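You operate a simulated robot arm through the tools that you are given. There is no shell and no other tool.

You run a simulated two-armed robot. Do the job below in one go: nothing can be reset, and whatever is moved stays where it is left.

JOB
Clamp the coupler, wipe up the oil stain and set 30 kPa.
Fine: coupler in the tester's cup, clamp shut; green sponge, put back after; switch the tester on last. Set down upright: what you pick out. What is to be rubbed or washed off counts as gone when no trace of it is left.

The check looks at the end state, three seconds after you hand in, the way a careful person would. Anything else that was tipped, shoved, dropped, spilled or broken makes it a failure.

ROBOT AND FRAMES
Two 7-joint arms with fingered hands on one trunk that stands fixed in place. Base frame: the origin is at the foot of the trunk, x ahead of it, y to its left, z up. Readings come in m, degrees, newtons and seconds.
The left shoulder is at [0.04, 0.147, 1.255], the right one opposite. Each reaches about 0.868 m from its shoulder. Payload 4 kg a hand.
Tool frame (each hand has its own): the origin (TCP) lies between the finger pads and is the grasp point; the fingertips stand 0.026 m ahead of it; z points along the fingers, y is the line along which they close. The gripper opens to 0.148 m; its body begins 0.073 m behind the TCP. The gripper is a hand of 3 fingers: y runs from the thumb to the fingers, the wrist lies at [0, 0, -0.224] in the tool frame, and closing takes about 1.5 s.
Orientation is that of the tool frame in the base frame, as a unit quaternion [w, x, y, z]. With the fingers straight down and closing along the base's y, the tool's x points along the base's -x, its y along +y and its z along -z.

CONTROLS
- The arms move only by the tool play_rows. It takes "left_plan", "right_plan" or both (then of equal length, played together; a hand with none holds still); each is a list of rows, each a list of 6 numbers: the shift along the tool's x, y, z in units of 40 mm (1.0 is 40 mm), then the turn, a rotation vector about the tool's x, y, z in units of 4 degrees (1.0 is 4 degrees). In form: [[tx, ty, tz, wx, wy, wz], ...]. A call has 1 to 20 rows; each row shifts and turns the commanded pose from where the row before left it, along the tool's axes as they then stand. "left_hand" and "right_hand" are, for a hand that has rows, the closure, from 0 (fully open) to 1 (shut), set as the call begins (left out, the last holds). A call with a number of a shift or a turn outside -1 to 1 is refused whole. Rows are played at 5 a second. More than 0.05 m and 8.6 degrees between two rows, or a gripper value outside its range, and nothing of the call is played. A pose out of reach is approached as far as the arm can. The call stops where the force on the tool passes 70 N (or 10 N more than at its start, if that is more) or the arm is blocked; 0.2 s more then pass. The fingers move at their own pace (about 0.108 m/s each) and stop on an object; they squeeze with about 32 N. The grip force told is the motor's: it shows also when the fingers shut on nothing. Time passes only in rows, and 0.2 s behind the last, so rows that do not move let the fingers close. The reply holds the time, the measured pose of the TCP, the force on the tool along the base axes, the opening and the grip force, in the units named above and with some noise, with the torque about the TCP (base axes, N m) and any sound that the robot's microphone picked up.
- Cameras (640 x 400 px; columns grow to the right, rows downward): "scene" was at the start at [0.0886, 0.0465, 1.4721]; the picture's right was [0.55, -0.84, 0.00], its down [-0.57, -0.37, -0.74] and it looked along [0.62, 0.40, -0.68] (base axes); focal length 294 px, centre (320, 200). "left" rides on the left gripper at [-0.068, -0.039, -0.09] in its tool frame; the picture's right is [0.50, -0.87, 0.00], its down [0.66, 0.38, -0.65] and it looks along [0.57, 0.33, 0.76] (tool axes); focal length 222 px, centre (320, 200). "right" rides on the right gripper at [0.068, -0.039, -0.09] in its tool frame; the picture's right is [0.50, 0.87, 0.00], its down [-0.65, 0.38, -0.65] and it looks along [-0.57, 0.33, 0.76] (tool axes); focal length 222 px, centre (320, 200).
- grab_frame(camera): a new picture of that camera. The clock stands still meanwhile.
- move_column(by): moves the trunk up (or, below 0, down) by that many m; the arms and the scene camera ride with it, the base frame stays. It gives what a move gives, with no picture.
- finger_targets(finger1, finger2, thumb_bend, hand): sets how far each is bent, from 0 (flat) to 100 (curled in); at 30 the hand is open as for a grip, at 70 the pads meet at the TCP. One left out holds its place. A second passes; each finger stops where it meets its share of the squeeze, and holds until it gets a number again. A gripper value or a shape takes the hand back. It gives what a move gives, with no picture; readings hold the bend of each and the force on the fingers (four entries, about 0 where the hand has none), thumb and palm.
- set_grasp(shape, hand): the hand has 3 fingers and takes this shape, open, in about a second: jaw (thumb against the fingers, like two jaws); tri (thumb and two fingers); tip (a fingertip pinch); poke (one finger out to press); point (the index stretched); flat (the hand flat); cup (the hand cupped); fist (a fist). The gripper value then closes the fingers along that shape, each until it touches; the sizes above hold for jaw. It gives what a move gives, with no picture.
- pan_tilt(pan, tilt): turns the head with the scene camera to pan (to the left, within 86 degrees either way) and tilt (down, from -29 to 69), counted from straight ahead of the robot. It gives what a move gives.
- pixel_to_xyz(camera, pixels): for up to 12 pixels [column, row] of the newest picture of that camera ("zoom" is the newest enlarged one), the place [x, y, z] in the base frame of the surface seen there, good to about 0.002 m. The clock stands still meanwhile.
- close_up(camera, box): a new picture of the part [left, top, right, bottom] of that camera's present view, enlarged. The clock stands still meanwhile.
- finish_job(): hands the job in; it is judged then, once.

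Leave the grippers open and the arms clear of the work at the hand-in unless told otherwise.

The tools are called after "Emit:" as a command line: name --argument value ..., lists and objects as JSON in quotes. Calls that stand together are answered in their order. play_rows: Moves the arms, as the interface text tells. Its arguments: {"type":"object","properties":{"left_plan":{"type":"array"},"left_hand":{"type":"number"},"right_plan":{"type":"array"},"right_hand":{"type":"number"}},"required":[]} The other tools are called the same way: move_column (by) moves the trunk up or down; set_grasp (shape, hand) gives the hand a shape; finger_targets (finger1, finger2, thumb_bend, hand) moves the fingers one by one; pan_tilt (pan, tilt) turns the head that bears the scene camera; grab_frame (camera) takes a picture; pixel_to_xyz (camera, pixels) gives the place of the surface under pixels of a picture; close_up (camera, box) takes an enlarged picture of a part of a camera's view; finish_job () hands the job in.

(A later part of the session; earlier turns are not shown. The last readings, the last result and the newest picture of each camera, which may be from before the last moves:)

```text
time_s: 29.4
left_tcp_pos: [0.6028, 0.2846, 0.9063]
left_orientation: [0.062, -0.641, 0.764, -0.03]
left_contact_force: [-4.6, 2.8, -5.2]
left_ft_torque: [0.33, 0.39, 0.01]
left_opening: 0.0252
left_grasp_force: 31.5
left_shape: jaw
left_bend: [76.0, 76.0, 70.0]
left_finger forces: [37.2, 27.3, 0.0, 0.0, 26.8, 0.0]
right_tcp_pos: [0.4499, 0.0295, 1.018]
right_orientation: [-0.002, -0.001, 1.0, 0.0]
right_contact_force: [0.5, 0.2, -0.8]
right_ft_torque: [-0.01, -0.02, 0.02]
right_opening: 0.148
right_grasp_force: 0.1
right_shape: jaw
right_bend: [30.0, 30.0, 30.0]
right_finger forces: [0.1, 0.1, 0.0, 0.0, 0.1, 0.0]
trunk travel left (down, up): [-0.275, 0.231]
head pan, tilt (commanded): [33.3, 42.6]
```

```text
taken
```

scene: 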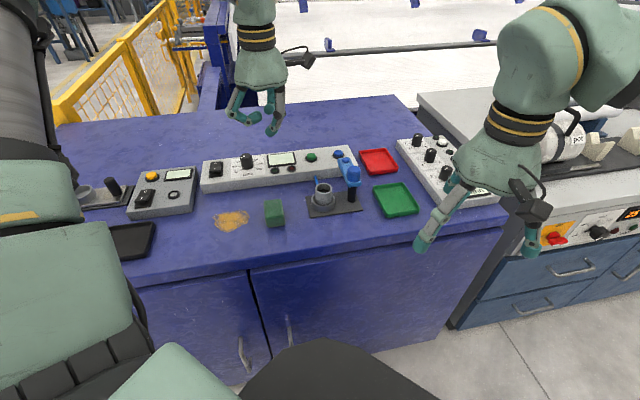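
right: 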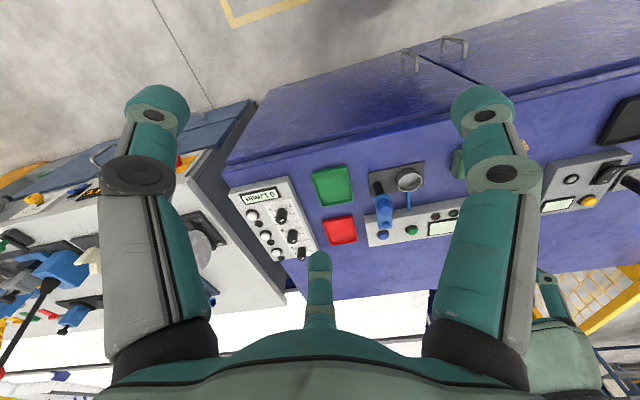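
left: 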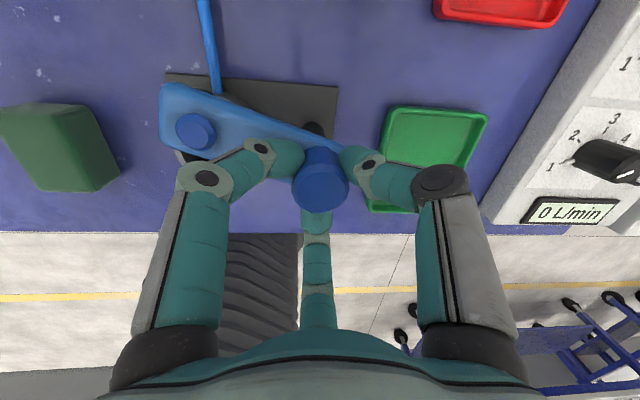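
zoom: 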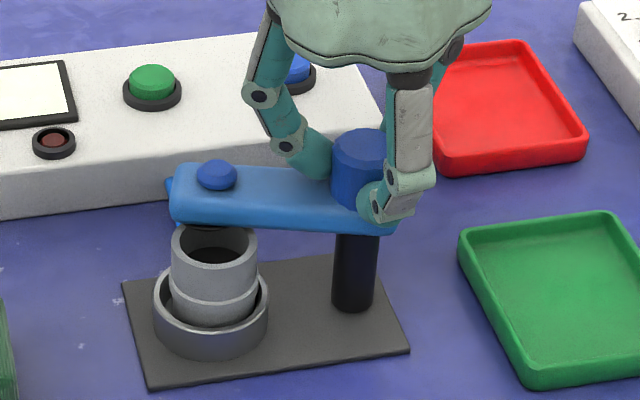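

The arm is nearly over the coupler. I measure the tip button (around (217,172)) and knob to know the remaining angle.

Emit:
pixel_to_xyz --camera "zoom" --pixels '[[217, 170], [205, 175], [230, 175], [358, 145], [213, 232], [190, 205], [345, 300]]'

Emit:
pixel_to_xyz --camera "left" --pixels '[[194, 131], [185, 131], [204, 131], [320, 182], [315, 175]]'

```text
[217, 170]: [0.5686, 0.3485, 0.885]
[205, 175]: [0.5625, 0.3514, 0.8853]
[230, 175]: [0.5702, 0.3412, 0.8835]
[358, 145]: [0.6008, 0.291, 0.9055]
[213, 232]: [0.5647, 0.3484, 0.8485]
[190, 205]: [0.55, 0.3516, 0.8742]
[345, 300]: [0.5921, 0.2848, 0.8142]
```

```text
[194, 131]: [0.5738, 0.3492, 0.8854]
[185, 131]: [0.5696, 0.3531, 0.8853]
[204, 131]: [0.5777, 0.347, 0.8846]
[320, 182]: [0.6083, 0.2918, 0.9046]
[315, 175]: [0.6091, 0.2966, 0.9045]
```

The arm points at about 117°, and it should reach about 135° to be over the cup. I turn 16° more.

Emit:
play_rows --left_plan '[[0, 0, 0, 0, 0, -1], [0, 0, 0, 0, 0, -1], [0, 0, 0, 0, 0, -1], [0, 0, 0, 0, 0, -1]]'

Emit:
close_up --camera "scene" --box '[305, 140, 385, 220]'

Emit:
grab_frame --camera "left"

```text
time_s: 30.4
left_tcp_pos: [0.6032, 0.2843, 0.9081]
left_orientation: [-0.058, 0.742, -0.667, 0.039]
left_contact_force: [-5.1, 0.8, -5.8]
left_ft_torque: [0.32, 0.5, 0.01]
left_opening: 0.0254
left_grasp_force: 31.9
left_shape: jaw
left_bend: [76.0, 76.0, 70.0]
left_finger forces: [38.7, 26.6, 0.0, 0.0, 26.8, 0.0]
right_tcp_pos: [0.4492, 0.0271, 1.019]
right_orientation: [-0.001, 0.0, 1.0, 0.001]
right_contact_force: [-0.4, 0.5, 0.0]
right_ft_torque: [0.0, 0.02, -0.03]
right_opening: 0.148
right_grasp_force: 0.1
right_shape: jaw
right_bend: [30.0, 30.0, 30.0]
right_finger forces: [0.1, 0.0, 0.1, 0.1, 0.0, 0.0]
trunk travel left (down, up): [-0.275, 0.231]
head pan, tilt (commanded): [33.3, 42.6]
```

```text
5.00 times, centred on (345, 180) of scene
```

zoom: 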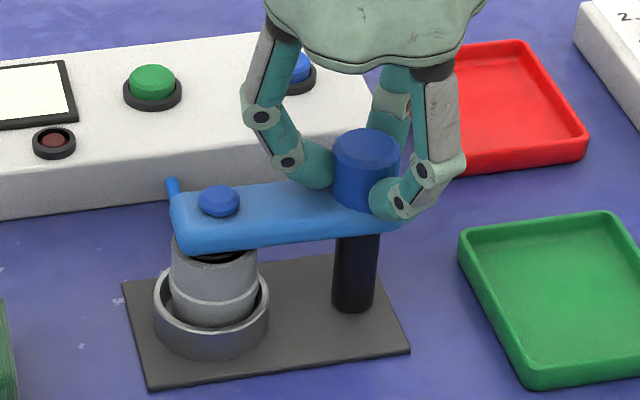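

```text
taken
```

left: 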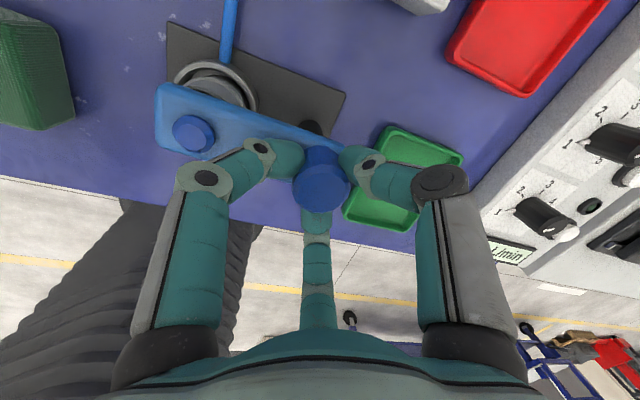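

Emit:
pixel_to_xyz --camera "left" --pixels '[[193, 131], [184, 131], [203, 131], [193, 122], [321, 182]]'

Emit:
pixel_to_xyz --camera "zoom" --pixels '[[219, 196], [207, 200], [232, 200], [366, 145], [215, 258]]'

```text
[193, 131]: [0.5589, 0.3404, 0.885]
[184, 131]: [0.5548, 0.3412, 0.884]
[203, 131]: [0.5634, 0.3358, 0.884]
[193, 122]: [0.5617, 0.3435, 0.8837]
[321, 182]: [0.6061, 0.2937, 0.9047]
```

```text
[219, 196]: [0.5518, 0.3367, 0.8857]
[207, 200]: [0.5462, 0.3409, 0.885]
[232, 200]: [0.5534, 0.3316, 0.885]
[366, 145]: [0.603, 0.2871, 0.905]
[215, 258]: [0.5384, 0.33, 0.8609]
```

The arm is close, about 3–4° short judging by its edge against the plate's edge. I turn 4° more and look at it.

Emit:
play_rows --left_plan '[[0, 0, 0, 0, 0, -0.5], [0, 0, 0, 0, 0, -0.5], [0, 0, 0, 0, 0, 0]]'

Emit:
close_up --camera "scene" --box '[305, 140, 385, 220]'

```text
time_s: 31.1
left_tcp_pos: [0.6031, 0.2861, 0.9074]
left_orientation: [-0.056, 0.764, -0.641, 0.041]
left_contact_force: [-5.6, 0.8, -8.3]
left_ft_torque: [0.27, 0.48, -0.08]
left_opening: 0.0253
left_grasp_force: 31.9
left_shape: jaw
left_bend: [76.0, 76.0, 70.0]
left_finger forces: [38.7, 26.1, 0.1, 0.0, 26.4, 0.0]
right_tcp_pos: [0.4517, 0.0281, 1.0197]
right_orientation: [-0.001, 0.0, 1.0, 0.001]
right_contact_force: [0.1, -0.4, 0.1]
right_ft_torque: [0.0, 0.01, 0.02]
right_opening: 0.1479
right_grasp_force: 0.1
right_shape: jaw
right_bend: [30.0, 30.0, 30.0]
right_finger forces: [0.0, 0.1, 0.0, 0.1, 0.0, 0.0]
trunk travel left (down, up): [-0.275, 0.231]
head pan, tilt (commanded): [33.3, 42.6]
```

```text
5.00 times, centred on (345, 180) of scene
```

zoom: 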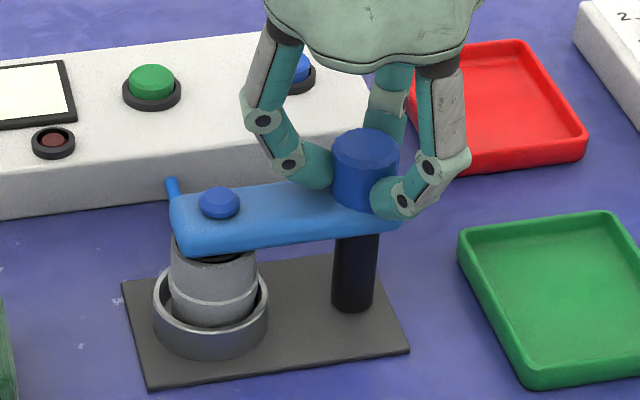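

Emit:
pixel_to_xyz --camera "zoom" --pixels '[[220, 199], [208, 203], [233, 203], [215, 262], [175, 225]]'

Emit:
play_rows --left_plan '[[0, 0, 0, 0, 0, -0.5], [0, 0, 0, 0, 0, -0.5], [0, 0, 0, 0, 0, 0]]'

Emit:
close_up --camera "scene" --box '[305, 140, 385, 220]'

Emit:
pixel_to_xyz --camera "zoom" --pixels '[[220, 199], [208, 203], [233, 203], [215, 262], [175, 225]]'

```text
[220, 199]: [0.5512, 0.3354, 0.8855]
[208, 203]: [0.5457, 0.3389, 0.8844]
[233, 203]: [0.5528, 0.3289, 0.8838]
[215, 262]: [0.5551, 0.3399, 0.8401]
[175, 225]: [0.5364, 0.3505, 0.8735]
```

```text
time_s: 31.9
left_tcp_pos: [0.604, 0.2834, 0.9072]
left_orientation: [-0.053, 0.786, -0.614, 0.043]
left_contact_force: [-4.1, -2.8, -10.4]
left_ft_torque: [0.21, 0.4, -0.12]
left_opening: 0.0252
left_grasp_force: 32.3
left_shape: jaw
left_bend: [76.0, 76.0, 70.0]
left_finger forces: [38.5, 24.9, 0.0, 0.0, 27.7, 0.0]
right_tcp_pos: [0.4516, 0.0283, 1.0183]
right_orientation: [-0.001, 0.0, 1.0, 0.0]
right_contact_force: [-0.2, 0.1, 0.2]
right_ft_torque: [0.0, -0.01, -0.01]
right_opening: 0.1478
right_grasp_force: 0.1
right_shape: jaw
right_bend: [30.0, 30.0, 30.0]
right_finger forces: [0.0, 0.0, 0.1, 0.1, 0.1, 0.1]
trunk travel left (down, up): [-0.275, 0.231]
head pan, tilt (commanded): [33.3, 42.6]
```

```text
5.00 times, centred on (345, 180) of scene
```

zoom: 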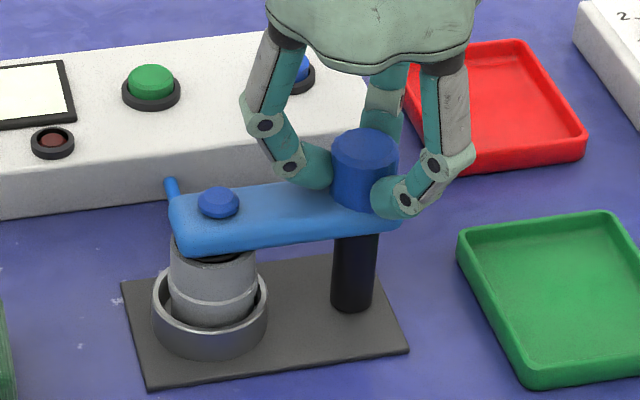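

```text
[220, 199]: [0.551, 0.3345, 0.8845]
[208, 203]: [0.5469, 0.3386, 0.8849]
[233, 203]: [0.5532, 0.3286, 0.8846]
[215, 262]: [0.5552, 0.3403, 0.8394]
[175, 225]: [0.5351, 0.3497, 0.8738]
```

The arm no longer moves with the last 4°, so it has met its stop at ~135°, right over the coupler: the clamp is shut. I open the hand.

Emit:
play_rows --left_plan '[[0, 0, 0, 0, 0, 0], [0, 0, 0, 0, 0, 0], [0, 0, 0, 0, 0, 0], [0, 0, 0, 0, 0, 0]]' --left_hand 0.5

Emit:
close_up --camera "scene" --box '[305, 140, 385, 220]'

Emit:
grab_frame --camera "left"

```text
time_s: 33.0
left_tcp_pos: [0.6034, 0.2837, 0.9084]
left_orientation: [-0.056, 0.786, -0.614, 0.043]
left_contact_force: [0.4, -0.2, -0.2]
left_ft_torque: [0.01, 0.01, -0.01]
left_opening: 0.0737
left_grasp_force: 0.1
left_shape: jaw
left_bend: [36.0, 36.0, 70.0]
left_finger forces: [0.0, 0.0, 0.0, 0.1, 0.0, 0.1]
right_tcp_pos: [0.4496, 0.0274, 1.0192]
right_orientation: [-0.001, 0.001, 1.0, 0.0]
right_contact_force: [0.0, -0.3, -0.6]
right_ft_torque: [0.02, 0.02, -0.01]
right_opening: 0.1477
right_grasp_force: 0.0
right_shape: jaw
right_bend: [30.0, 30.0, 30.0]
right_finger forces: [0.1, 0.0, 0.1, 0.0, 0.0, 0.1]
trunk travel left (down, up): [-0.275, 0.231]
head pan, tilt (commanded): [33.3, 42.6]
```

```text
5.00 times, centred on (345, 180) of scene
```

zoom: 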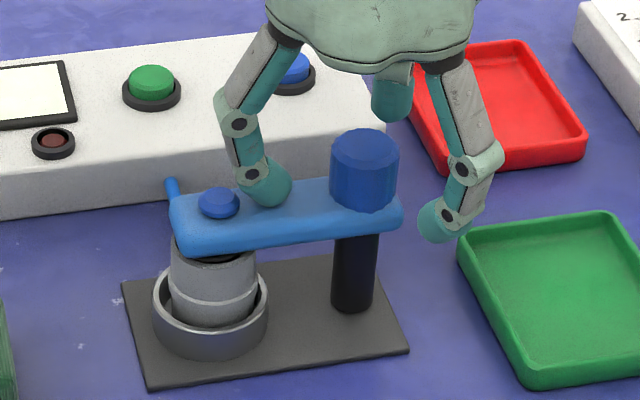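

```text
taken
```

left: 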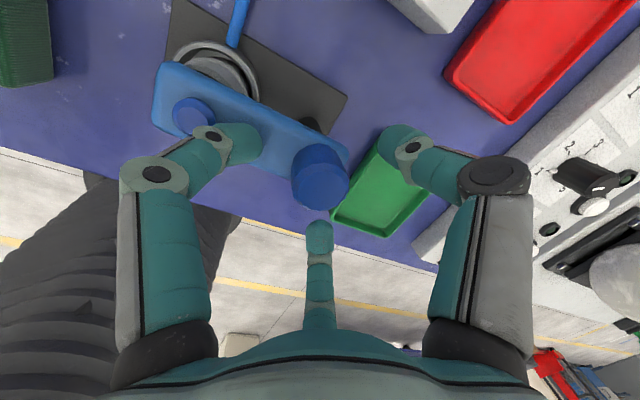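

The clamp stays shut over the coupler. I lift straight up 0.12 m and then start turning the hand back.

Emit:
play_rows --left_plan '[[0, -0.07, -0.5, 0, 0, 0], [0, -0.141, -0.98, 0, 0, 0], [0, -0.141, -0.98, 0, 0, 0], [0, -0.07, -0.5, 0, 0, 0], [0, 0, 0, 0, 0, 1], [0, 0, 0, 0, 0, 1], [0, 0, 0, 0, 0, 1], [0, 0, 0, 0, 0, 1], [0, 0, 0, 0, 0, 1], [0, 0, 0, 0, 0, 1], [0, 0, 0, 0, 0, 1], [0, 0, 0, 0, 0, 1], [0, 0, 0, 0, 0, 1], [0, 0, 0, 0, 0, 1], [0, 0, 0, 0, 0, 1], [0, 0, 0, 0, 0, 1]]'

Emit:
close_up --camera "scene" --box '[285, 120, 405, 240]'

```text
time_s: 36.4
left_tcp_pos: [0.6034, 0.2841, 1.0278]
left_orientation: [0.068, -0.468, 0.881, -0.017]
left_contact_force: [0.5, -0.1, -0.4]
left_ft_torque: [-0.01, -0.03, 0.01]
left_opening: 0.0737
left_grasp_force: 0.0
left_shape: jaw
left_bend: [36.0, 36.0, 70.0]
left_finger forces: [0.0, 0.1, 0.0, 0.1, 0.0, 0.0]
right_tcp_pos: [0.4501, 0.028, 1.0191]
right_orientation: [-0.001, 0.0, 1.0, -0.001]
right_contact_force: [0.1, -0.7, 0.6]
right_ft_torque: [0.02, -0.04, -0.01]
right_opening: 0.1477
right_grasp_force: 0.0
right_shape: jaw
right_bend: [30.0, 30.0, 30.0]
right_finger forces: [0.0, 0.0, 0.0, 0.0, 0.1, 0.0]
trunk travel left (down, up): [-0.275, 0.231]
head pan, tilt (commanded): [33.3, 42.6]
```

```text
3.33 times, centred on (345, 180) of scene
```

zoom: 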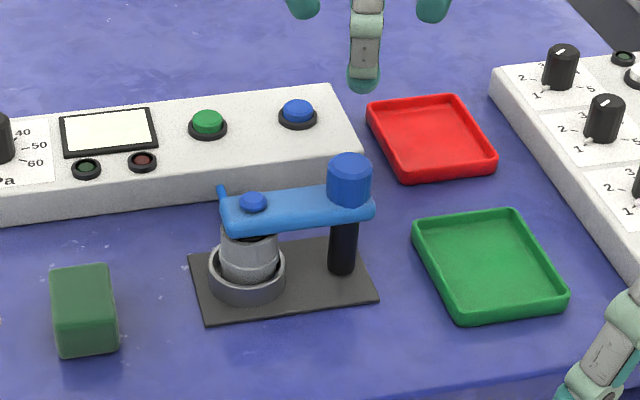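

The clamp is closed with the coupler below it. I finish turning back (41°) and take the tilt out.

Emit:
play_rows --left_plan '[[0, 0, 0, 0, 0, 1], [0, 0, 0, 0, 0, 1], [0, 0, 0, 0, 0, 1], [0, 0, 0, 0, 0, 1], [0, 0, 0, 0, 0, 1], [0, 0, 0, 0, 0, 1], [0, 0, 0, 0, 0, 1], [0, 0, 0, 0, 0, 1], [0, 0, 0, 0, 0, 1], [0, 0, 0, 0, 0, 1], [0, 0, 0, 0, 0, 0.22]]'

```text
time_s: 38.8
left_tcp_pos: [0.6031, 0.284, 1.0276]
left_orientation: [0.069, -0.131, 0.989, 0.007]
left_contact_force: [-0.6, 0.0, 0.7]
left_ft_torque: [0.04, -0.02, 0.03]
left_opening: 0.0736
left_grasp_force: 0.0
left_shape: jaw
left_bend: [36.0, 36.0, 70.0]
left_finger forces: [0.1, 0.0, 0.0, 0.1, 0.0, 0.0]
right_tcp_pos: [0.4504, 0.0286, 1.0185]
right_orientation: [-0.001, 0.0, 1.0, 0.0]
right_contact_force: [0.8, 0.3, 0.8]
right_ft_torque: [0.01, -0.01, 0.04]
right_opening: 0.148
right_grasp_force: 0.1
right_shape: jaw
right_bend: [30.0, 30.0, 30.0]
right_finger forces: [0.1, 0.0, 0.1, 0.0, 0.1, 0.1]
trunk travel left (down, up): [-0.275, 0.231]
head pan, tilt (commanded): [33.3, 42.6]
```

Yaw is right (+15°). I move back to above the sponge (about (0.449, 0.412), z≈0.98) and remove the tilt there.

Emit:
play_rows --left_plan '[[0.505, 0.6825, 0.137, 0, 0, 0], [0.505, 0.6825, 0.137, 0, 0, 0], [0.505, 0.6825, 0.137, 0, 0, 0], [0.505, 0.6825, 0.137, 0, 0, 0], [0.505, 0.6825, 0.137, 0, 0, 0], [0.505, 0.6825, 0.137, 0, 0, 0], [0, 0, 0, -0.03, 0.99, 0], [0, 0, 0, -0.03, 0.99, 0], [0, 0, 0, 0, 0, 0]]'

Emit:
grab_frame --camera "left"

Emit:
grab_frame --camera "scene"

```text
time_s: 40.8
left_tcp_pos: [0.4481, 0.4115, 0.9784]
left_orientation: [-0.001, -0.132, 0.991, 0.001]
left_contact_force: [1.1, 0.5, 0.4]
left_ft_torque: [-0.04, 0.01, 0.01]
left_opening: 0.0735
left_grasp_force: 0.0
left_shape: jaw
left_bend: [36.0, 36.0, 70.0]
left_finger forces: [0.0, 0.0, 0.1, 0.0, 0.0, 0.0]
right_tcp_pos: [0.4504, 0.0287, 1.0195]
right_orientation: [0.0, 0.001, 1.0, 0.0]
right_contact_force: [0.0, -0.4, 0.1]
right_ft_torque: [-0.01, -0.05, 0.0]
right_opening: 0.148
right_grasp_force: 0.0
right_shape: jaw
right_bend: [30.0, 30.0, 30.0]
right_finger forces: [0.1, 0.0, 0.0, 0.0, 0.0, 0.0]
trunk travel left (down, up): [-0.275, 0.231]
head pan, tilt (commanded): [33.3, 42.6]
```

```text
taken
```

left: 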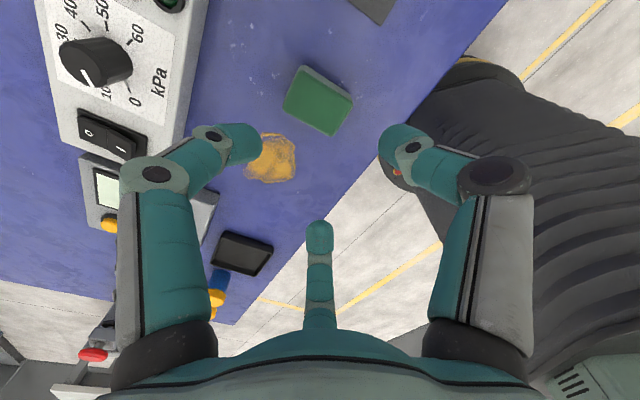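

```text
taken
```

scene: 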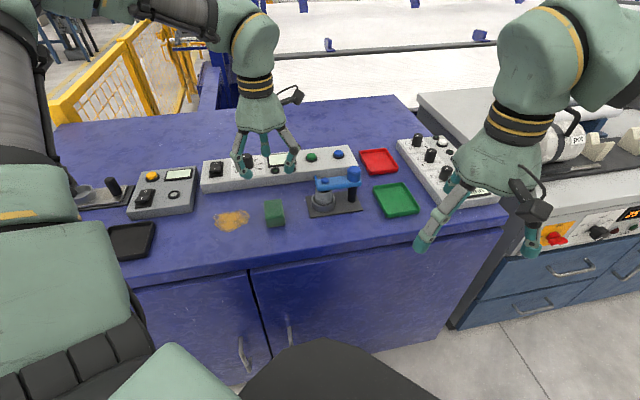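

The hand is level above the sponge. I measure the sponge's top corners in the left picture near (305,68), (353,98), (333,132), (284,102), plus the stain.

Emit:
close_up --camera "left" --box '[230, 50, 390, 190]'

Emit:
pixel_to_xyz --camera "left" --pixels '[[303, 72], [350, 101], [330, 132], [286, 102], [318, 101], [328, 85], [340, 117], [308, 118], [294, 86], [355, 97], [306, 66]]'

```text
2.86 times, centred on (310, 120) of left
```

zoom: 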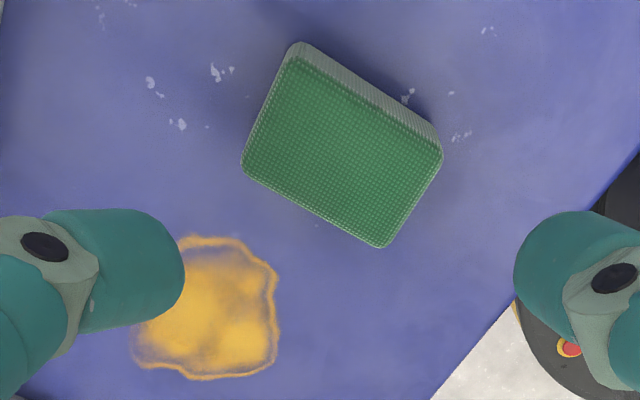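

```text
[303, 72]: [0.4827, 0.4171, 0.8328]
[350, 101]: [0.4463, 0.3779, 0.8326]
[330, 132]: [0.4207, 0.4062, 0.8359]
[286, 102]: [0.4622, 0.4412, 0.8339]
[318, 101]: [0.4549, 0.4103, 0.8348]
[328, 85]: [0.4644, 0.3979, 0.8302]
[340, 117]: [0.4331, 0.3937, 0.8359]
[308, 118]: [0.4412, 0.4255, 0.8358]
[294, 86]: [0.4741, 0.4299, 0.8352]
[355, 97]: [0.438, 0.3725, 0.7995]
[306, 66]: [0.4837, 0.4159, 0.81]
```

The sponge's centre is about (0.4515, 0.411), long side at 45°, top at 0.835. With this yaw two digits meet its long sides and one its far end. I go down to z≈0.87 with a small correction and look.

Emit:
play_rows --left_plan '[[-0.027, -0.012, 0.9, 0, 0, 0], [-0.027, -0.012, 0.9, 0, 0, 0], [-0.027, -0.012, 0.9, 0, 0, 0]]' --left_hand 0.45

Emit:
grab_frame --camera "left"

Emit:
close_up --camera "scene" --box '[215, 140, 335, 250]'

```text
time_s: 41.5
left_tcp_pos: [0.4515, 0.4112, 0.8704]
left_orientation: [0.0, -0.131, 0.991, 0.0]
left_contact_force: [-0.1, -0.2, 0.0]
left_ft_torque: [0.02, 0.02, 0.01]
left_opening: 0.0806
left_grasp_force: 0.1
left_shape: jaw
left_bend: [34.0, 34.0, 70.0]
left_finger forces: [0.1, 0.0, 0.0, 0.0, 0.0, 0.0]
right_tcp_pos: [0.4519, 0.0274, 1.0182]
right_orientation: [-0.001, 0.001, 1.0, 0.0]
right_contact_force: [0.8, 0.1, 1.7]
right_ft_torque: [-0.01, 0.0, -0.03]
right_opening: 0.1479
right_grasp_force: 0.0
right_shape: jaw
right_bend: [30.0, 30.0, 30.0]
right_finger forces: [0.1, 0.1, 0.0, 0.0, 0.0, 0.1]
trunk travel left (down, up): [-0.275, 0.231]
head pan, tilt (commanded): [33.3, 42.6]
```

```text
taken
```

left: 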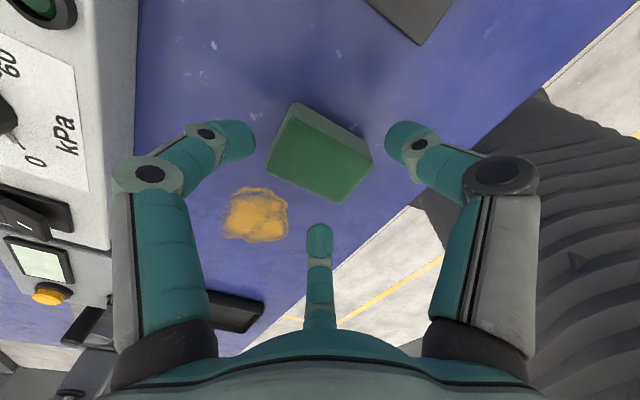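

```text
3.64 times, centred on (275, 195) of scene
```

zoom: 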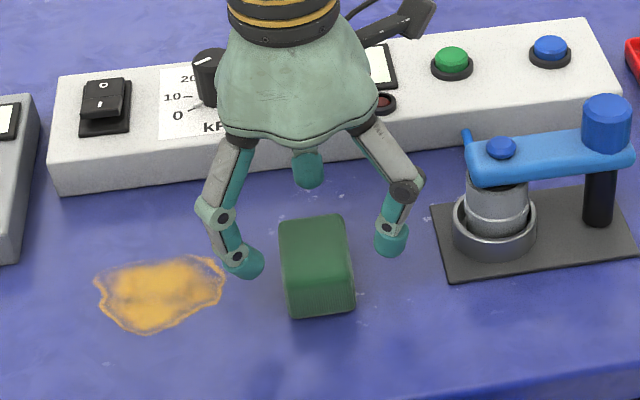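

Emit:
close_up --camera "left" --box '[250, 90, 390, 215]'

Emit:
pixel_to_xyz --camera "left" --pixels '[[295, 118], [368, 162], [343, 197], [271, 166], [320, 158], [333, 138], [283, 142], [357, 180], [306, 182], [319, 150]]'

```text
3.20 times, centred on (320, 152) of left
```

zoom: 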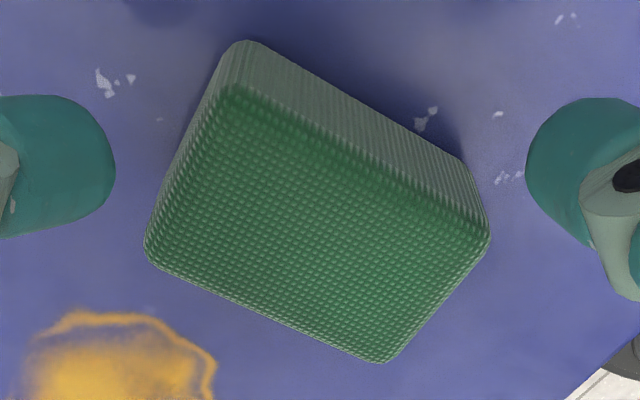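

```text
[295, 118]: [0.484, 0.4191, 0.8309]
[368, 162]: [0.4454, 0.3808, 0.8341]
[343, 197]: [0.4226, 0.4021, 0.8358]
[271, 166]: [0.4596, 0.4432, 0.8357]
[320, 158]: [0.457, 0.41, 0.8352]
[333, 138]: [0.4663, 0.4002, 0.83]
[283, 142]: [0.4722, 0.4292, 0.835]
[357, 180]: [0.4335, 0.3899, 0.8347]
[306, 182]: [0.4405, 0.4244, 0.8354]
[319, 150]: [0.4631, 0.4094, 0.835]
```

The sponge's centre is (0.453, 0.4115), within 2 mm of the hand's axis. I go down to TCP z≈0.829 and then close.

Emit:
play_rows --left_plan '[[-0.02, 0, 0.5, 0, 0, 0], [-0.02, 0, 0.53, 0, 0, 0]]'

Emit:
close_up --camera "scene" --box '[225, 150, 325, 240]'

```text
time_s: 42.1
left_tcp_pos: [0.4534, 0.4116, 0.8286]
left_orientation: [0.001, -0.132, 0.991, -0.001]
left_contact_force: [0.3, 0.2, 0.4]
left_ft_torque: [-0.01, 0.0, -0.03]
left_opening: 0.0809
left_grasp_force: 0.0
left_shape: jaw
left_bend: [34.0, 34.0, 70.0]
left_finger forces: [0.1, 0.0, 0.0, 0.0, 0.0, 0.0]
right_tcp_pos: [0.4511, 0.0292, 1.0194]
right_orientation: [-0.001, 0.0, 1.0, 0.0]
right_contact_force: [0.7, -0.4, -0.1]
right_ft_torque: [-0.03, 0.0, 0.01]
right_opening: 0.1482
right_grasp_force: 0.0
right_shape: jaw
right_bend: [30.0, 30.0, 30.0]
right_finger forces: [0.0, 0.0, 0.0, 0.1, 0.0, 0.0]
trunk travel left (down, up): [-0.275, 0.231]
head pan, tilt (commanded): [33.3, 42.6]
```

```text
4.44 times, centred on (275, 195) of scene
```

zoom: 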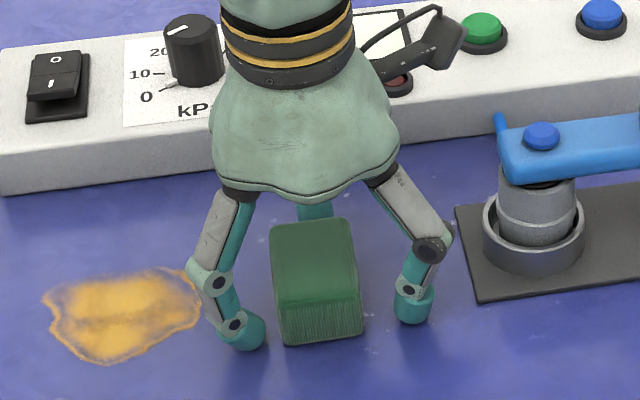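

The digits stand around the sponge, clear of the bench. I close the hand on it.

Emit:
play_rows --left_plan '[[0, 0, 0, 0, 0, 0], [0, 0, 0, 0, 0, 0], [0, 0, 0, 0, 0, 0], [0, 0, 0, 0, 0, 0], [0, 0, 0, 0, 0, 0], [0, 0, 0, 0, 0, 0], [0, 0, 0, 0, 0, 0]]' --left_hand 1.0

Emit:
close_up --camera "scene" --box '[225, 150, 325, 240]'

Emit:
grab_frame --camera "left"

```text
time_s: 43.8
left_tcp_pos: [0.4539, 0.4123, 0.8294]
left_orientation: [0.001, -0.131, 0.991, -0.001]
left_contact_force: [0.3, 0.0, -0.4]
left_ft_torque: [0.0, 0.05, 0.01]
left_opening: 0.0462
left_grasp_force: 32.4
left_shape: jaw
left_bend: [77.0, 77.0, 70.0]
left_finger forces: [28.2, 26.3, 0.0, 0.0, 24.6, 0.0]
right_tcp_pos: [0.45, 0.0271, 1.0189]
right_orientation: [-0.001, 0.001, 1.0, 0.0]
right_contact_force: [0.5, 0.4, 0.1]
right_ft_torque: [0.0, -0.01, 0.01]
right_opening: 0.1478
right_grasp_force: 0.1
right_shape: jaw
right_bend: [30.0, 30.0, 30.0]
right_finger forces: [0.0, 0.0, 0.0, 0.0, 0.0, 0.0]
trunk travel left (down, up): [-0.275, 0.231]
head pan, tilt (commanded): [33.3, 42.6]
```

```text
4.44 times, centred on (275, 195) of scene
```

zoom: 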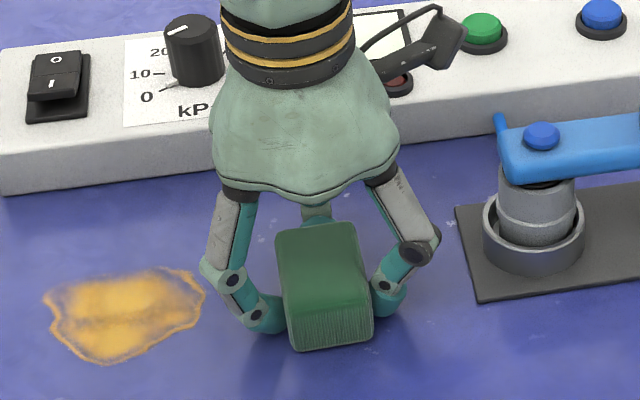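

```text
taken
```

left: 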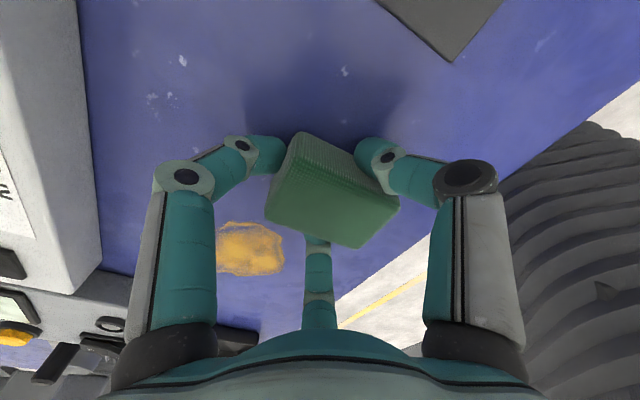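

The sponge is held (25–28 N) after sliding a few mm toward the robot. I measure its new corners so I can put it back exactly where it was.

Emit:
close_up --camera "left" --box '[240, 120, 420, 260]'

Emit:
pixel_to_xyz --camera "left" --pixels '[[300, 148], [390, 205], [357, 240], [270, 210], [332, 198], [345, 172], [284, 178], [312, 226], [374, 224]]'

Emit:
pixel_to_xyz --camera "scene" --pixels '[[230, 222], [240, 215], [252, 212], [270, 210]]'

```text
2.86 times, centred on (330, 190) of left
```

zoom: 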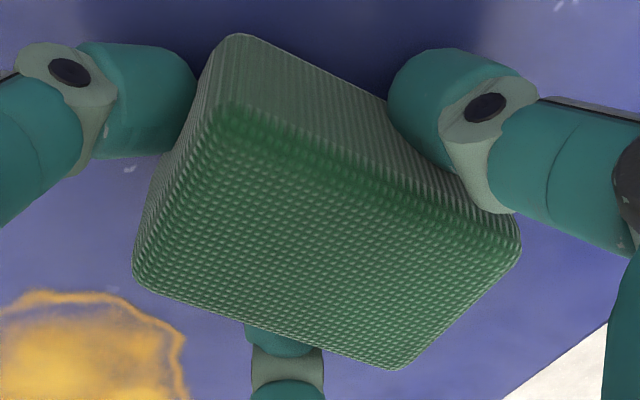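

```text
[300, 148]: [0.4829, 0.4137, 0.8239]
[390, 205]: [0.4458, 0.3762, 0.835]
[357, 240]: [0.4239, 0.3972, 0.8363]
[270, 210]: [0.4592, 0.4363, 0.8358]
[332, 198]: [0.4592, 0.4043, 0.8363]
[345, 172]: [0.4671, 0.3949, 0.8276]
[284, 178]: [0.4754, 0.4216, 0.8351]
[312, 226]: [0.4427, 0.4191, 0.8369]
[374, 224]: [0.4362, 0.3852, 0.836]
```

```text
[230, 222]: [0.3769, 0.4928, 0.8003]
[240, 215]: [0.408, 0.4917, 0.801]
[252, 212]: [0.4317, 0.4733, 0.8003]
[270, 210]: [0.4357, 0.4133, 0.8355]
```

The sponge's centre is now about 5.5 mm (in -y) from the TCP. I lift it 8 mm, carry it left to the stain's right edge, and set it down with a light press.

Emit:
play_rows --left_plan '[[0, 0, -0.2, 0, 0, 0], [0.3, 0.52, 0, 0, 0, 0], [0.3, 0.52, 0, 0, 0, 0], [0, 0, 0.1, 0, 0, 0], [0, 0, 0.1, 0, 0, 0]]'

Emit:
close_up --camera "scene" --box '[200, 150, 320, 250]'

```text
time_s: 45.0
left_tcp_pos: [0.4193, 0.4449, 0.8281]
left_orientation: [0.001, -0.132, 0.991, 0.0]
left_contact_force: [-0.2, -0.3, 0.1]
left_ft_torque: [-0.03, 0.01, 0.0]
left_opening: 0.046
left_grasp_force: 32.1
left_shape: jaw
left_bend: [77.0, 77.0, 70.0]
left_finger forces: [28.1, 26.3, 0.1, 0.0, 25.0, 0.1]
right_tcp_pos: [0.4509, 0.029, 1.0187]
right_orientation: [-0.001, 0.0, 1.0, 0.0]
right_contact_force: [0.2, 0.0, 0.4]
right_ft_torque: [0.0, 0.02, 0.02]
right_opening: 0.1478
right_grasp_force: 0.0
right_shape: jaw
right_bend: [30.0, 30.0, 30.0]
right_finger forces: [0.1, 0.0, 0.1, 0.0, 0.1, 0.0]
trunk travel left (down, up): [-0.275, 0.231]
head pan, tilt (commanded): [33.3, 42.6]
```

```text
4.00 times, centred on (260, 200) of scene
```

zoom: 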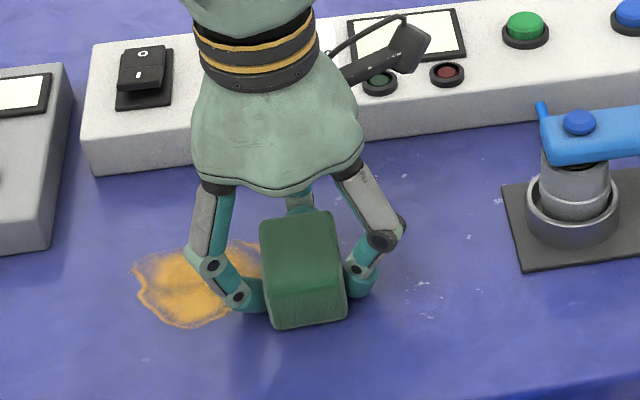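

No contact force yet. I press down in 1 mm steps.

Emit:
play_rows --left_plan '[[0, 0, 0.03, 0, 0, 0], [0, 0, 0.03, 0, 0, 0]]'

```text
time_s: 45.5
left_tcp_pos: [0.4198, 0.4449, 0.8274]
left_orientation: [0.002, -0.131, 0.991, 0.001]
left_contact_force: [-0.4, -1.0, 10.5]
left_ft_torque: [-0.14, 0.09, 0.03]
left_opening: 0.0462
left_grasp_force: 32.5
left_shape: jaw
left_bend: [77.0, 77.0, 70.0]
left_finger forces: [28.5, 27.9, 0.0, 0.0, 26.4, 0.1]
right_tcp_pos: [0.4492, 0.0278, 1.0184]
right_orientation: [0.0, 0.0, 1.0, 0.0]
right_contact_force: [-0.1, 0.1, -0.1]
right_ft_torque: [0.01, 0.0, -0.02]
right_opening: 0.148
right_grasp_force: 0.0
right_shape: jaw
right_bend: [30.0, 30.0, 30.0]
right_finger forces: [0.0, 0.1, 0.0, 0.0, 0.1, 0.0]
trunk travel left (down, up): [-0.275, 0.231]
head pan, tilt (commanded): [33.3, 42.6]
```

10.5 N of press: good for wiping. First stroke: slide 0.12 m to the left across the stain.

Emit:
play_rows --left_plan '[[0.19, 0.328, 0, 0, 0, 0], [0.19, 0.328, 0, 0, 0, 0], [0.19, 0.328, 0, 0, 0, 0], [0.19, 0.328, 0, 0, 0, 0], [0.19, 0.328, 0, 0, 0, 0], [0.19, 0.328, 0, 0, 0, 0], [0.19, 0.328, 0, 0, 0, 0], [0.19, 0.328, 0, 0, 0, 0]]'

Emit:
close_up --camera "scene" --box '[170, 150, 310, 260]'

Emit:
grab_frame --camera "left"

```text
time_s: 47.4
left_tcp_pos: [0.3324, 0.5308, 0.8256]
left_orientation: [0.0, -0.131, 0.991, 0.001]
left_contact_force: [3.6, -3.6, 14.0]
left_ft_torque: [-0.32, -0.06, 0.08]
left_opening: 0.0466
left_grasp_force: 32.3
left_shape: jaw
left_bend: [77.0, 77.0, 70.0]
left_finger forces: [29.2, 26.8, 0.0, 0.0, 31.0, 0.1]
right_tcp_pos: [0.4489, 0.0264, 1.0194]
right_orientation: [0.0, 0.0, 1.0, 0.001]
right_contact_force: [0.4, 0.3, -0.1]
right_ft_torque: [0.0, 0.01, -0.01]
right_opening: 0.148
right_grasp_force: 0.1
right_shape: jaw
right_bend: [30.0, 30.0, 30.0]
right_finger forces: [0.0, 0.0, 0.0, 0.0, 0.1, 0.0]
trunk travel left (down, up): [-0.275, 0.231]
head pan, tilt (commanded): [33.3, 42.6]
```

```text
3.64 times, centred on (240, 205) of scene
```

zoom: 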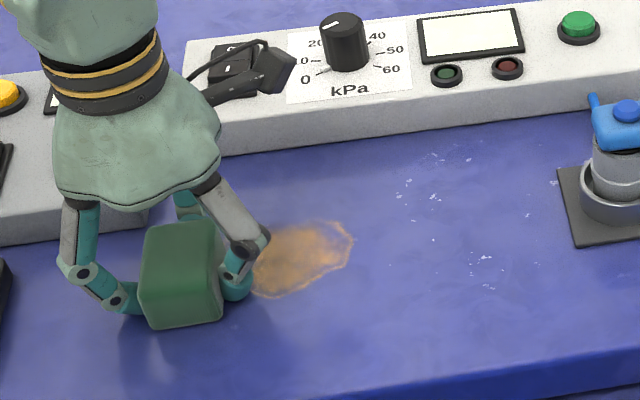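

```text
taken
```

left: 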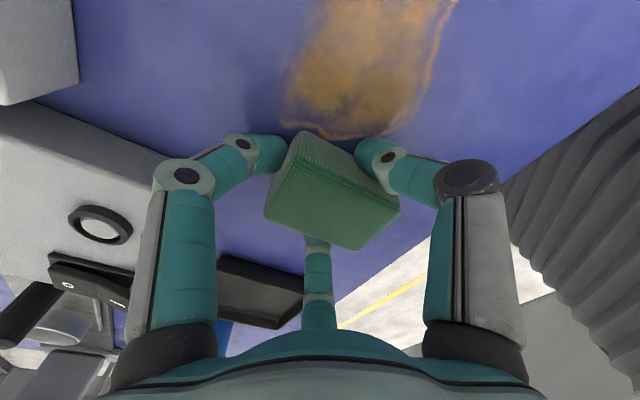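

One pass has thinned the stain and reached its left end. I shift 22 mm away from the robot and stroke back to the right.

Emit:
play_rows --left_plan '[[-0.24, 0.138, 0, 0, 0, 0], [-0.24, 0.138, 0, 0, 0, 0], [-0.19, -0.328, 0, 0, 0, 0], [-0.19, -0.328, 0, 0, 0, 0], [-0.19, -0.328, 0, 0, 0, 0], [-0.19, -0.328, 0, 0, 0, 0], [-0.19, -0.328, 0, 0, 0, 0], [-0.19, -0.328, 0, 0, 0, 0], [-0.19, -0.328, 0, 0, 0, 0], [-0.19, -0.328, 0, 0, 0, 0]]'

Emit:
close_up --camera "scene" --box '[170, 150, 310, 260]'

```text
time_s: 49.5
left_tcp_pos: [0.4351, 0.4627, 0.8267]
left_orientation: [0.001, -0.132, 0.991, 0.0]
left_contact_force: [-2.9, 3.2, 7.6]
left_ft_torque: [0.03, 0.12, -0.04]
left_opening: 0.0464
left_grasp_force: 32.1
left_shape: jaw
left_bend: [77.0, 77.0, 69.0]
left_finger forces: [31.2, 30.0, 0.0, 0.1, 25.4, 0.0]
right_tcp_pos: [0.4495, 0.0261, 1.0194]
right_orientation: [-0.001, 0.001, 1.0, 0.001]
right_contact_force: [-0.3, 0.2, 0.8]
right_ft_torque: [-0.02, 0.01, 0.03]
right_opening: 0.1476
right_grasp_force: 0.1
right_shape: jaw
right_bend: [30.0, 30.0, 30.0]
right_finger forces: [0.1, 0.0, 0.0, 0.0, 0.0, 0.1]
trunk travel left (down, up): [-0.275, 0.231]
head pan, tilt (commanded): [33.3, 42.6]
```

```text
3.64 times, centred on (240, 205) of scene
```

zoom: 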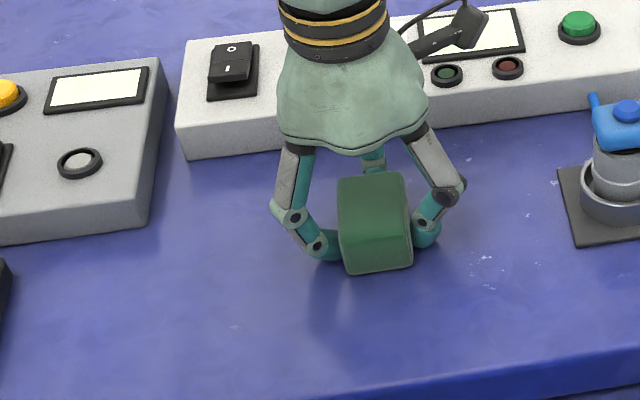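

The stain looks gone. I zoom hard on the wiped area for traces.

Emit:
close_up --camera "scene" --box '[200, 195, 280, 245]'

Emit:
grab_frame --camera "left"

```text
8.00 times, centred on (240, 220) of scene
```

zoom: 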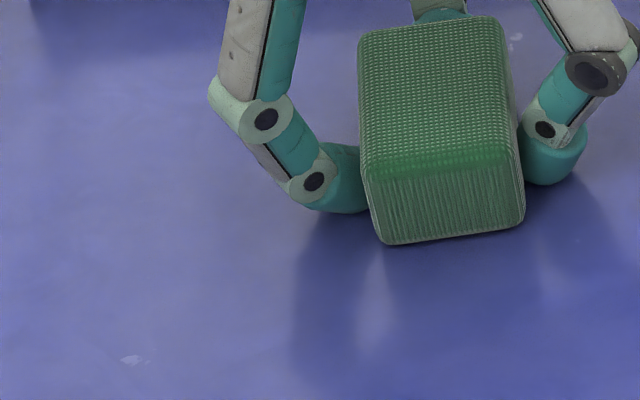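

```text
taken
```

left: 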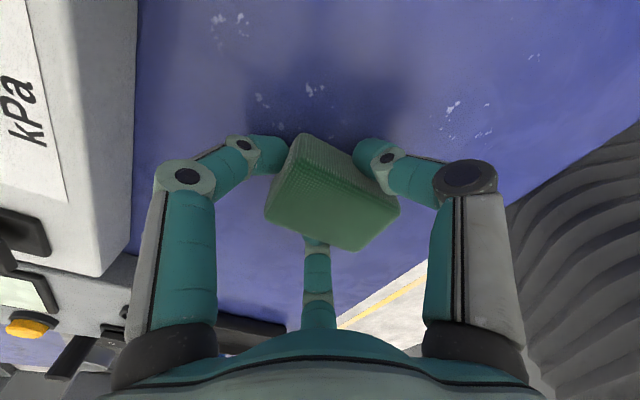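

Nothing is visible, but to be sure that no faint film is left I make one more pass at the near side (v≈0.60) leftward and one at the far side back rightward.

Emit:
play_rows --left_plan '[[0.335, -0.194, 0, 0, 0, 0], [0.335, -0.194, 0, 0, 0, 0], [0.19, 0.328, 0, 0, 0, 0], [0.19, 0.328, 0, 0, 0, 0], [0.19, 0.328, 0, 0, 0, 0], [0.19, 0.328, 0, 0, 0, 0], [0.19, 0.328, 0, 0, 0, 0], [0.19, 0.328, 0, 0, 0, 0], [0.19, 0.328, 0, 0, 0, 0], [0.19, 0.328, 0, 0, 0, 0]]'

Emit:
play_rows --left_plan '[[-0.38, 0.22, 0, 0, 0, 0], [-0.38, 0.22, 0, 0, 0, 0], [-0.19, -0.328, 0, 0, 0, 0], [-0.19, -0.328, 0, 0, 0, 0], [-0.19, -0.328, 0, 0, 0, 0], [-0.19, -0.328, 0, 0, 0, 0], [-0.19, -0.328, 0, 0, 0, 0], [-0.19, -0.328, 0, 0, 0, 0], [-0.19, -0.328, 0, 0, 0, 0], [-0.19, -0.328, 0, 0, 0, 0]]'

Emit:
close_up --camera "scene" --box '[170, 150, 310, 260]'

Emit:
grab_frame --camera "left"

```text
time_s: 51.8
left_tcp_pos: [0.3276, 0.527, 0.8262]
left_orientation: [0.001, -0.132, 0.991, 0.0]
left_contact_force: [1.4, -1.3, 5.4]
left_ft_torque: [-0.08, 0.08, 0.06]
left_opening: 0.0465
left_grasp_force: 32.2
left_shape: jaw
left_bend: [77.0, 77.0, 69.0]
left_finger forces: [29.1, 27.6, 0.1, 0.0, 28.7, 0.0]
right_tcp_pos: [0.4489, 0.0277, 1.02]
right_orientation: [0.0, 0.0, 1.0, -0.001]
right_contact_force: [-0.1, 0.4, -0.4]
right_ft_torque: [-0.03, 0.04, 0.01]
right_opening: 0.148
right_grasp_force: 0.1
right_shape: jaw
right_bend: [30.0, 30.0, 30.0]
right_finger forces: [0.0, 0.1, 0.1, 0.0, 0.1, 0.1]
trunk travel left (down, up): [-0.275, 0.231]
head pan, tilt (commanded): [33.3, 42.6]
```

```text
time_s: 54.0
left_tcp_pos: [0.4386, 0.4648, 0.8267]
left_orientation: [0.001, -0.132, 0.991, 0.0]
left_contact_force: [-0.6, 0.5, -0.4]
left_ft_torque: [-0.01, 0.06, -0.01]
left_opening: 0.0464
left_grasp_force: 31.6
left_shape: jaw
left_bend: [77.0, 77.0, 69.0]
left_finger forces: [29.6, 27.7, 0.0, 0.0, 25.9, 0.0]
right_tcp_pos: [0.45, 0.0269, 1.0184]
right_orientation: [0.0, 0.0, 1.0, 0.001]
right_contact_force: [-0.6, 0.5, 0.0]
right_ft_torque: [0.0, -0.01, 0.01]
right_opening: 0.1478
right_grasp_force: 0.0
right_shape: jaw
right_bend: [30.0, 30.0, 30.0]
right_finger forces: [0.0, 0.1, 0.0, 0.0, 0.1, 0.0]
trunk travel left (down, up): [-0.275, 0.231]
head pan, tilt (commanded): [33.3, 42.6]
```

```text
3.64 times, centred on (240, 205) of scene
```

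zoom: 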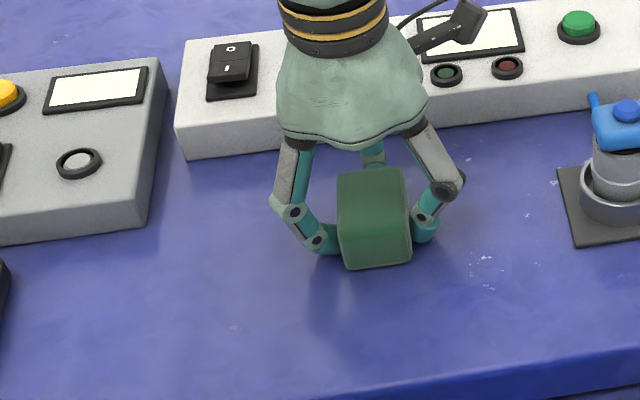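

```text
taken
```

left: 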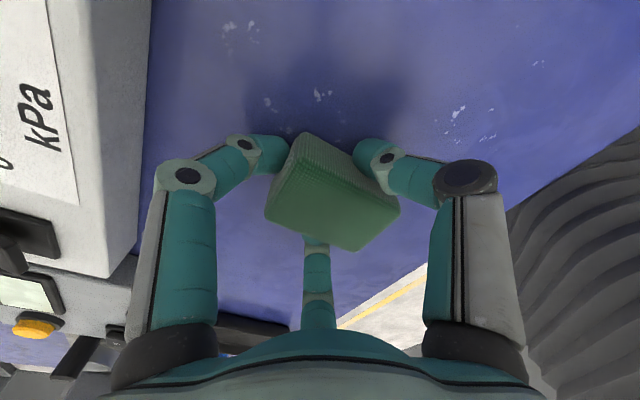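

No trace of the stain remains. I lift the sponge 8 mm and carry it back so its centre returns to (0.453, 0.4115), then lower it.

Emit:
play_rows --left_plan '[[0, 0, -0.2, 0, 0, 0], [-0.019, -0.624, 0, 0, 0, 0], [-0.019, -0.624, 0, 0, 0, 0], [0, 0, 0.1, 0, 0, 0], [0, 0, 0.08, 0, 0, 0]]'

Emit:
close_up --camera "scene" --box '[225, 150, 325, 240]'

Emit:
grab_frame --camera "left"

Emit:
pixel_to_xyz --camera "left" --pixels '[[390, 207], [357, 241], [270, 210], [332, 198], [284, 178], [312, 226], [374, 224]]'

```text
time_s: 55.1
left_tcp_pos: [0.4521, 0.4176, 0.8272]
left_orientation: [0.0, -0.133, 0.991, 0.0]
left_contact_force: [0.2, -0.1, -0.3]
left_ft_torque: [-0.01, 0.01, 0.03]
left_opening: 0.0464
left_grasp_force: 31.8
left_shape: jaw
left_bend: [77.0, 77.0, 69.0]
left_finger forces: [28.9, 27.6, 0.0, 0.1, 26.2, 0.0]
right_tcp_pos: [0.4507, 0.0274, 1.0186]
right_orientation: [-0.001, 0.001, 1.0, -0.001]
right_contact_force: [0.7, -0.4, 0.3]
right_ft_torque: [-0.01, 0.0, 0.01]
right_opening: 0.1481
right_grasp_force: 0.0
right_shape: jaw
right_bend: [30.0, 30.0, 30.0]
right_finger forces: [0.1, 0.1, 0.0, 0.0, 0.0, 0.0]
trunk travel left (down, up): [-0.275, 0.231]
head pan, tilt (commanded): [33.3, 42.6]
```

```text
4.44 times, centred on (275, 195) of scene
```

zoom: 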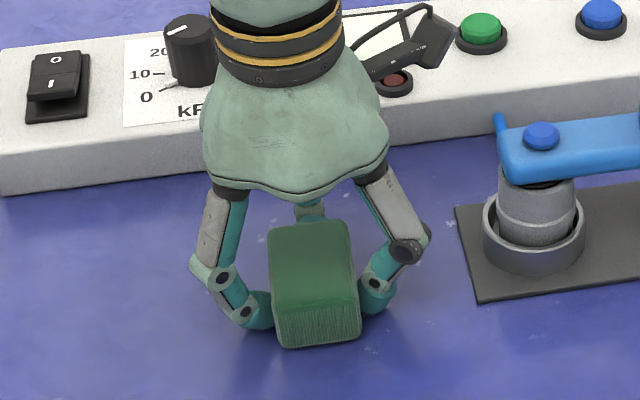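

```text
taken
```

left: 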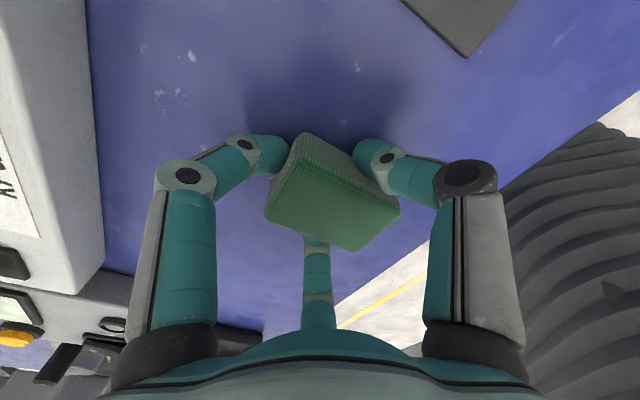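

```text
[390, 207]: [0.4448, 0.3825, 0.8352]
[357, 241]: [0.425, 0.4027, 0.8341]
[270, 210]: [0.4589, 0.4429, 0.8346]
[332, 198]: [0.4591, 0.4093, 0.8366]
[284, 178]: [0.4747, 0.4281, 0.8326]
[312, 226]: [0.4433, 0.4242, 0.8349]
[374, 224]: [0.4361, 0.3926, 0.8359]
```

The sponge is back at its original corners within 2 mm. I ease it down 1 mm to touch and then open the hand.

Emit:
play_rows --left_plan '[[0, 0, 0.025, 0, 0, 0], [0, 0, 0, 0, 0, 0]]'

Emit:
play_rows --left_plan '[[0, 0, 0, 0, 0, 0], [0, 0, 0, 0, 0, 0], [0, 0, 0, 0, 0, 0], [0, 0, 0, 0, 0, 0], [0, 0, 0, 0, 0, 0]]' --left_hand 0.4

Emit:
close_up --camera "scene" --box '[225, 150, 325, 240]'

```text
time_s: 55.8
left_tcp_pos: [0.4551, 0.4161, 0.8263]
left_orientation: [0.001, -0.131, 0.991, 0.002]
left_contact_force: [0.9, 0.7, 1.7]
left_ft_torque: [-0.03, 0.06, -0.01]
left_opening: 0.0461
left_grasp_force: 31.8
left_shape: jaw
left_bend: [77.0, 77.0, 69.0]
left_finger forces: [29.3, 27.9, 0.1, 0.0, 25.9, 0.0]
right_tcp_pos: [0.4516, 0.0288, 1.0194]
right_orientation: [-0.001, 0.0, 1.0, 0.001]
right_contact_force: [-0.5, 0.3, -0.5]
right_ft_torque: [0.02, -0.01, 0.02]
right_opening: 0.148
right_grasp_force: 0.0
right_shape: jaw
right_bend: [30.0, 30.0, 30.0]
right_finger forces: [0.0, 0.0, 0.0, 0.1, 0.0, 0.0]
trunk travel left (down, up): [-0.275, 0.231]
head pan, tilt (commanded): [33.3, 42.6]
```

```text
time_s: 57.0
left_tcp_pos: [0.4527, 0.4167, 0.8278]
left_orientation: [0.0, -0.132, 0.991, 0.001]
left_contact_force: [0.7, -0.8, 4.2]
left_ft_torque: [0.12, -0.02, -0.01]
left_opening: 0.0869
left_grasp_force: 0.0
left_shape: jaw
left_bend: [32.0, 32.0, 70.0]
left_finger forces: [2.4, 1.6, 0.0, 0.1, 0.0, 0.0]
right_tcp_pos: [0.4502, 0.0293, 1.0187]
right_orientation: [0.0, -0.001, 1.0, 0.001]
right_contact_force: [0.1, 1.1, 0.3]
right_ft_torque: [0.01, 0.02, 0.05]
right_opening: 0.148
right_grasp_force: 0.0
right_shape: jaw
right_bend: [30.0, 30.0, 30.0]
right_finger forces: [0.0, 0.0, 0.0, 0.0, 0.0, 0.1]
trunk travel left (down, up): [-0.275, 0.231]
head pan, tilt (commanded): [33.3, 42.6]
```

```text
4.44 times, centred on (275, 195) of scene
```

zoom: 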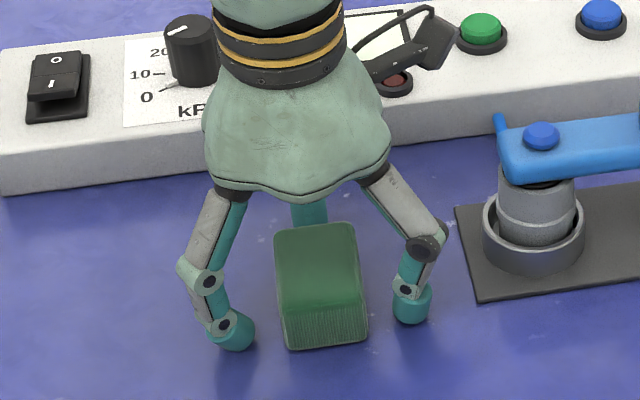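

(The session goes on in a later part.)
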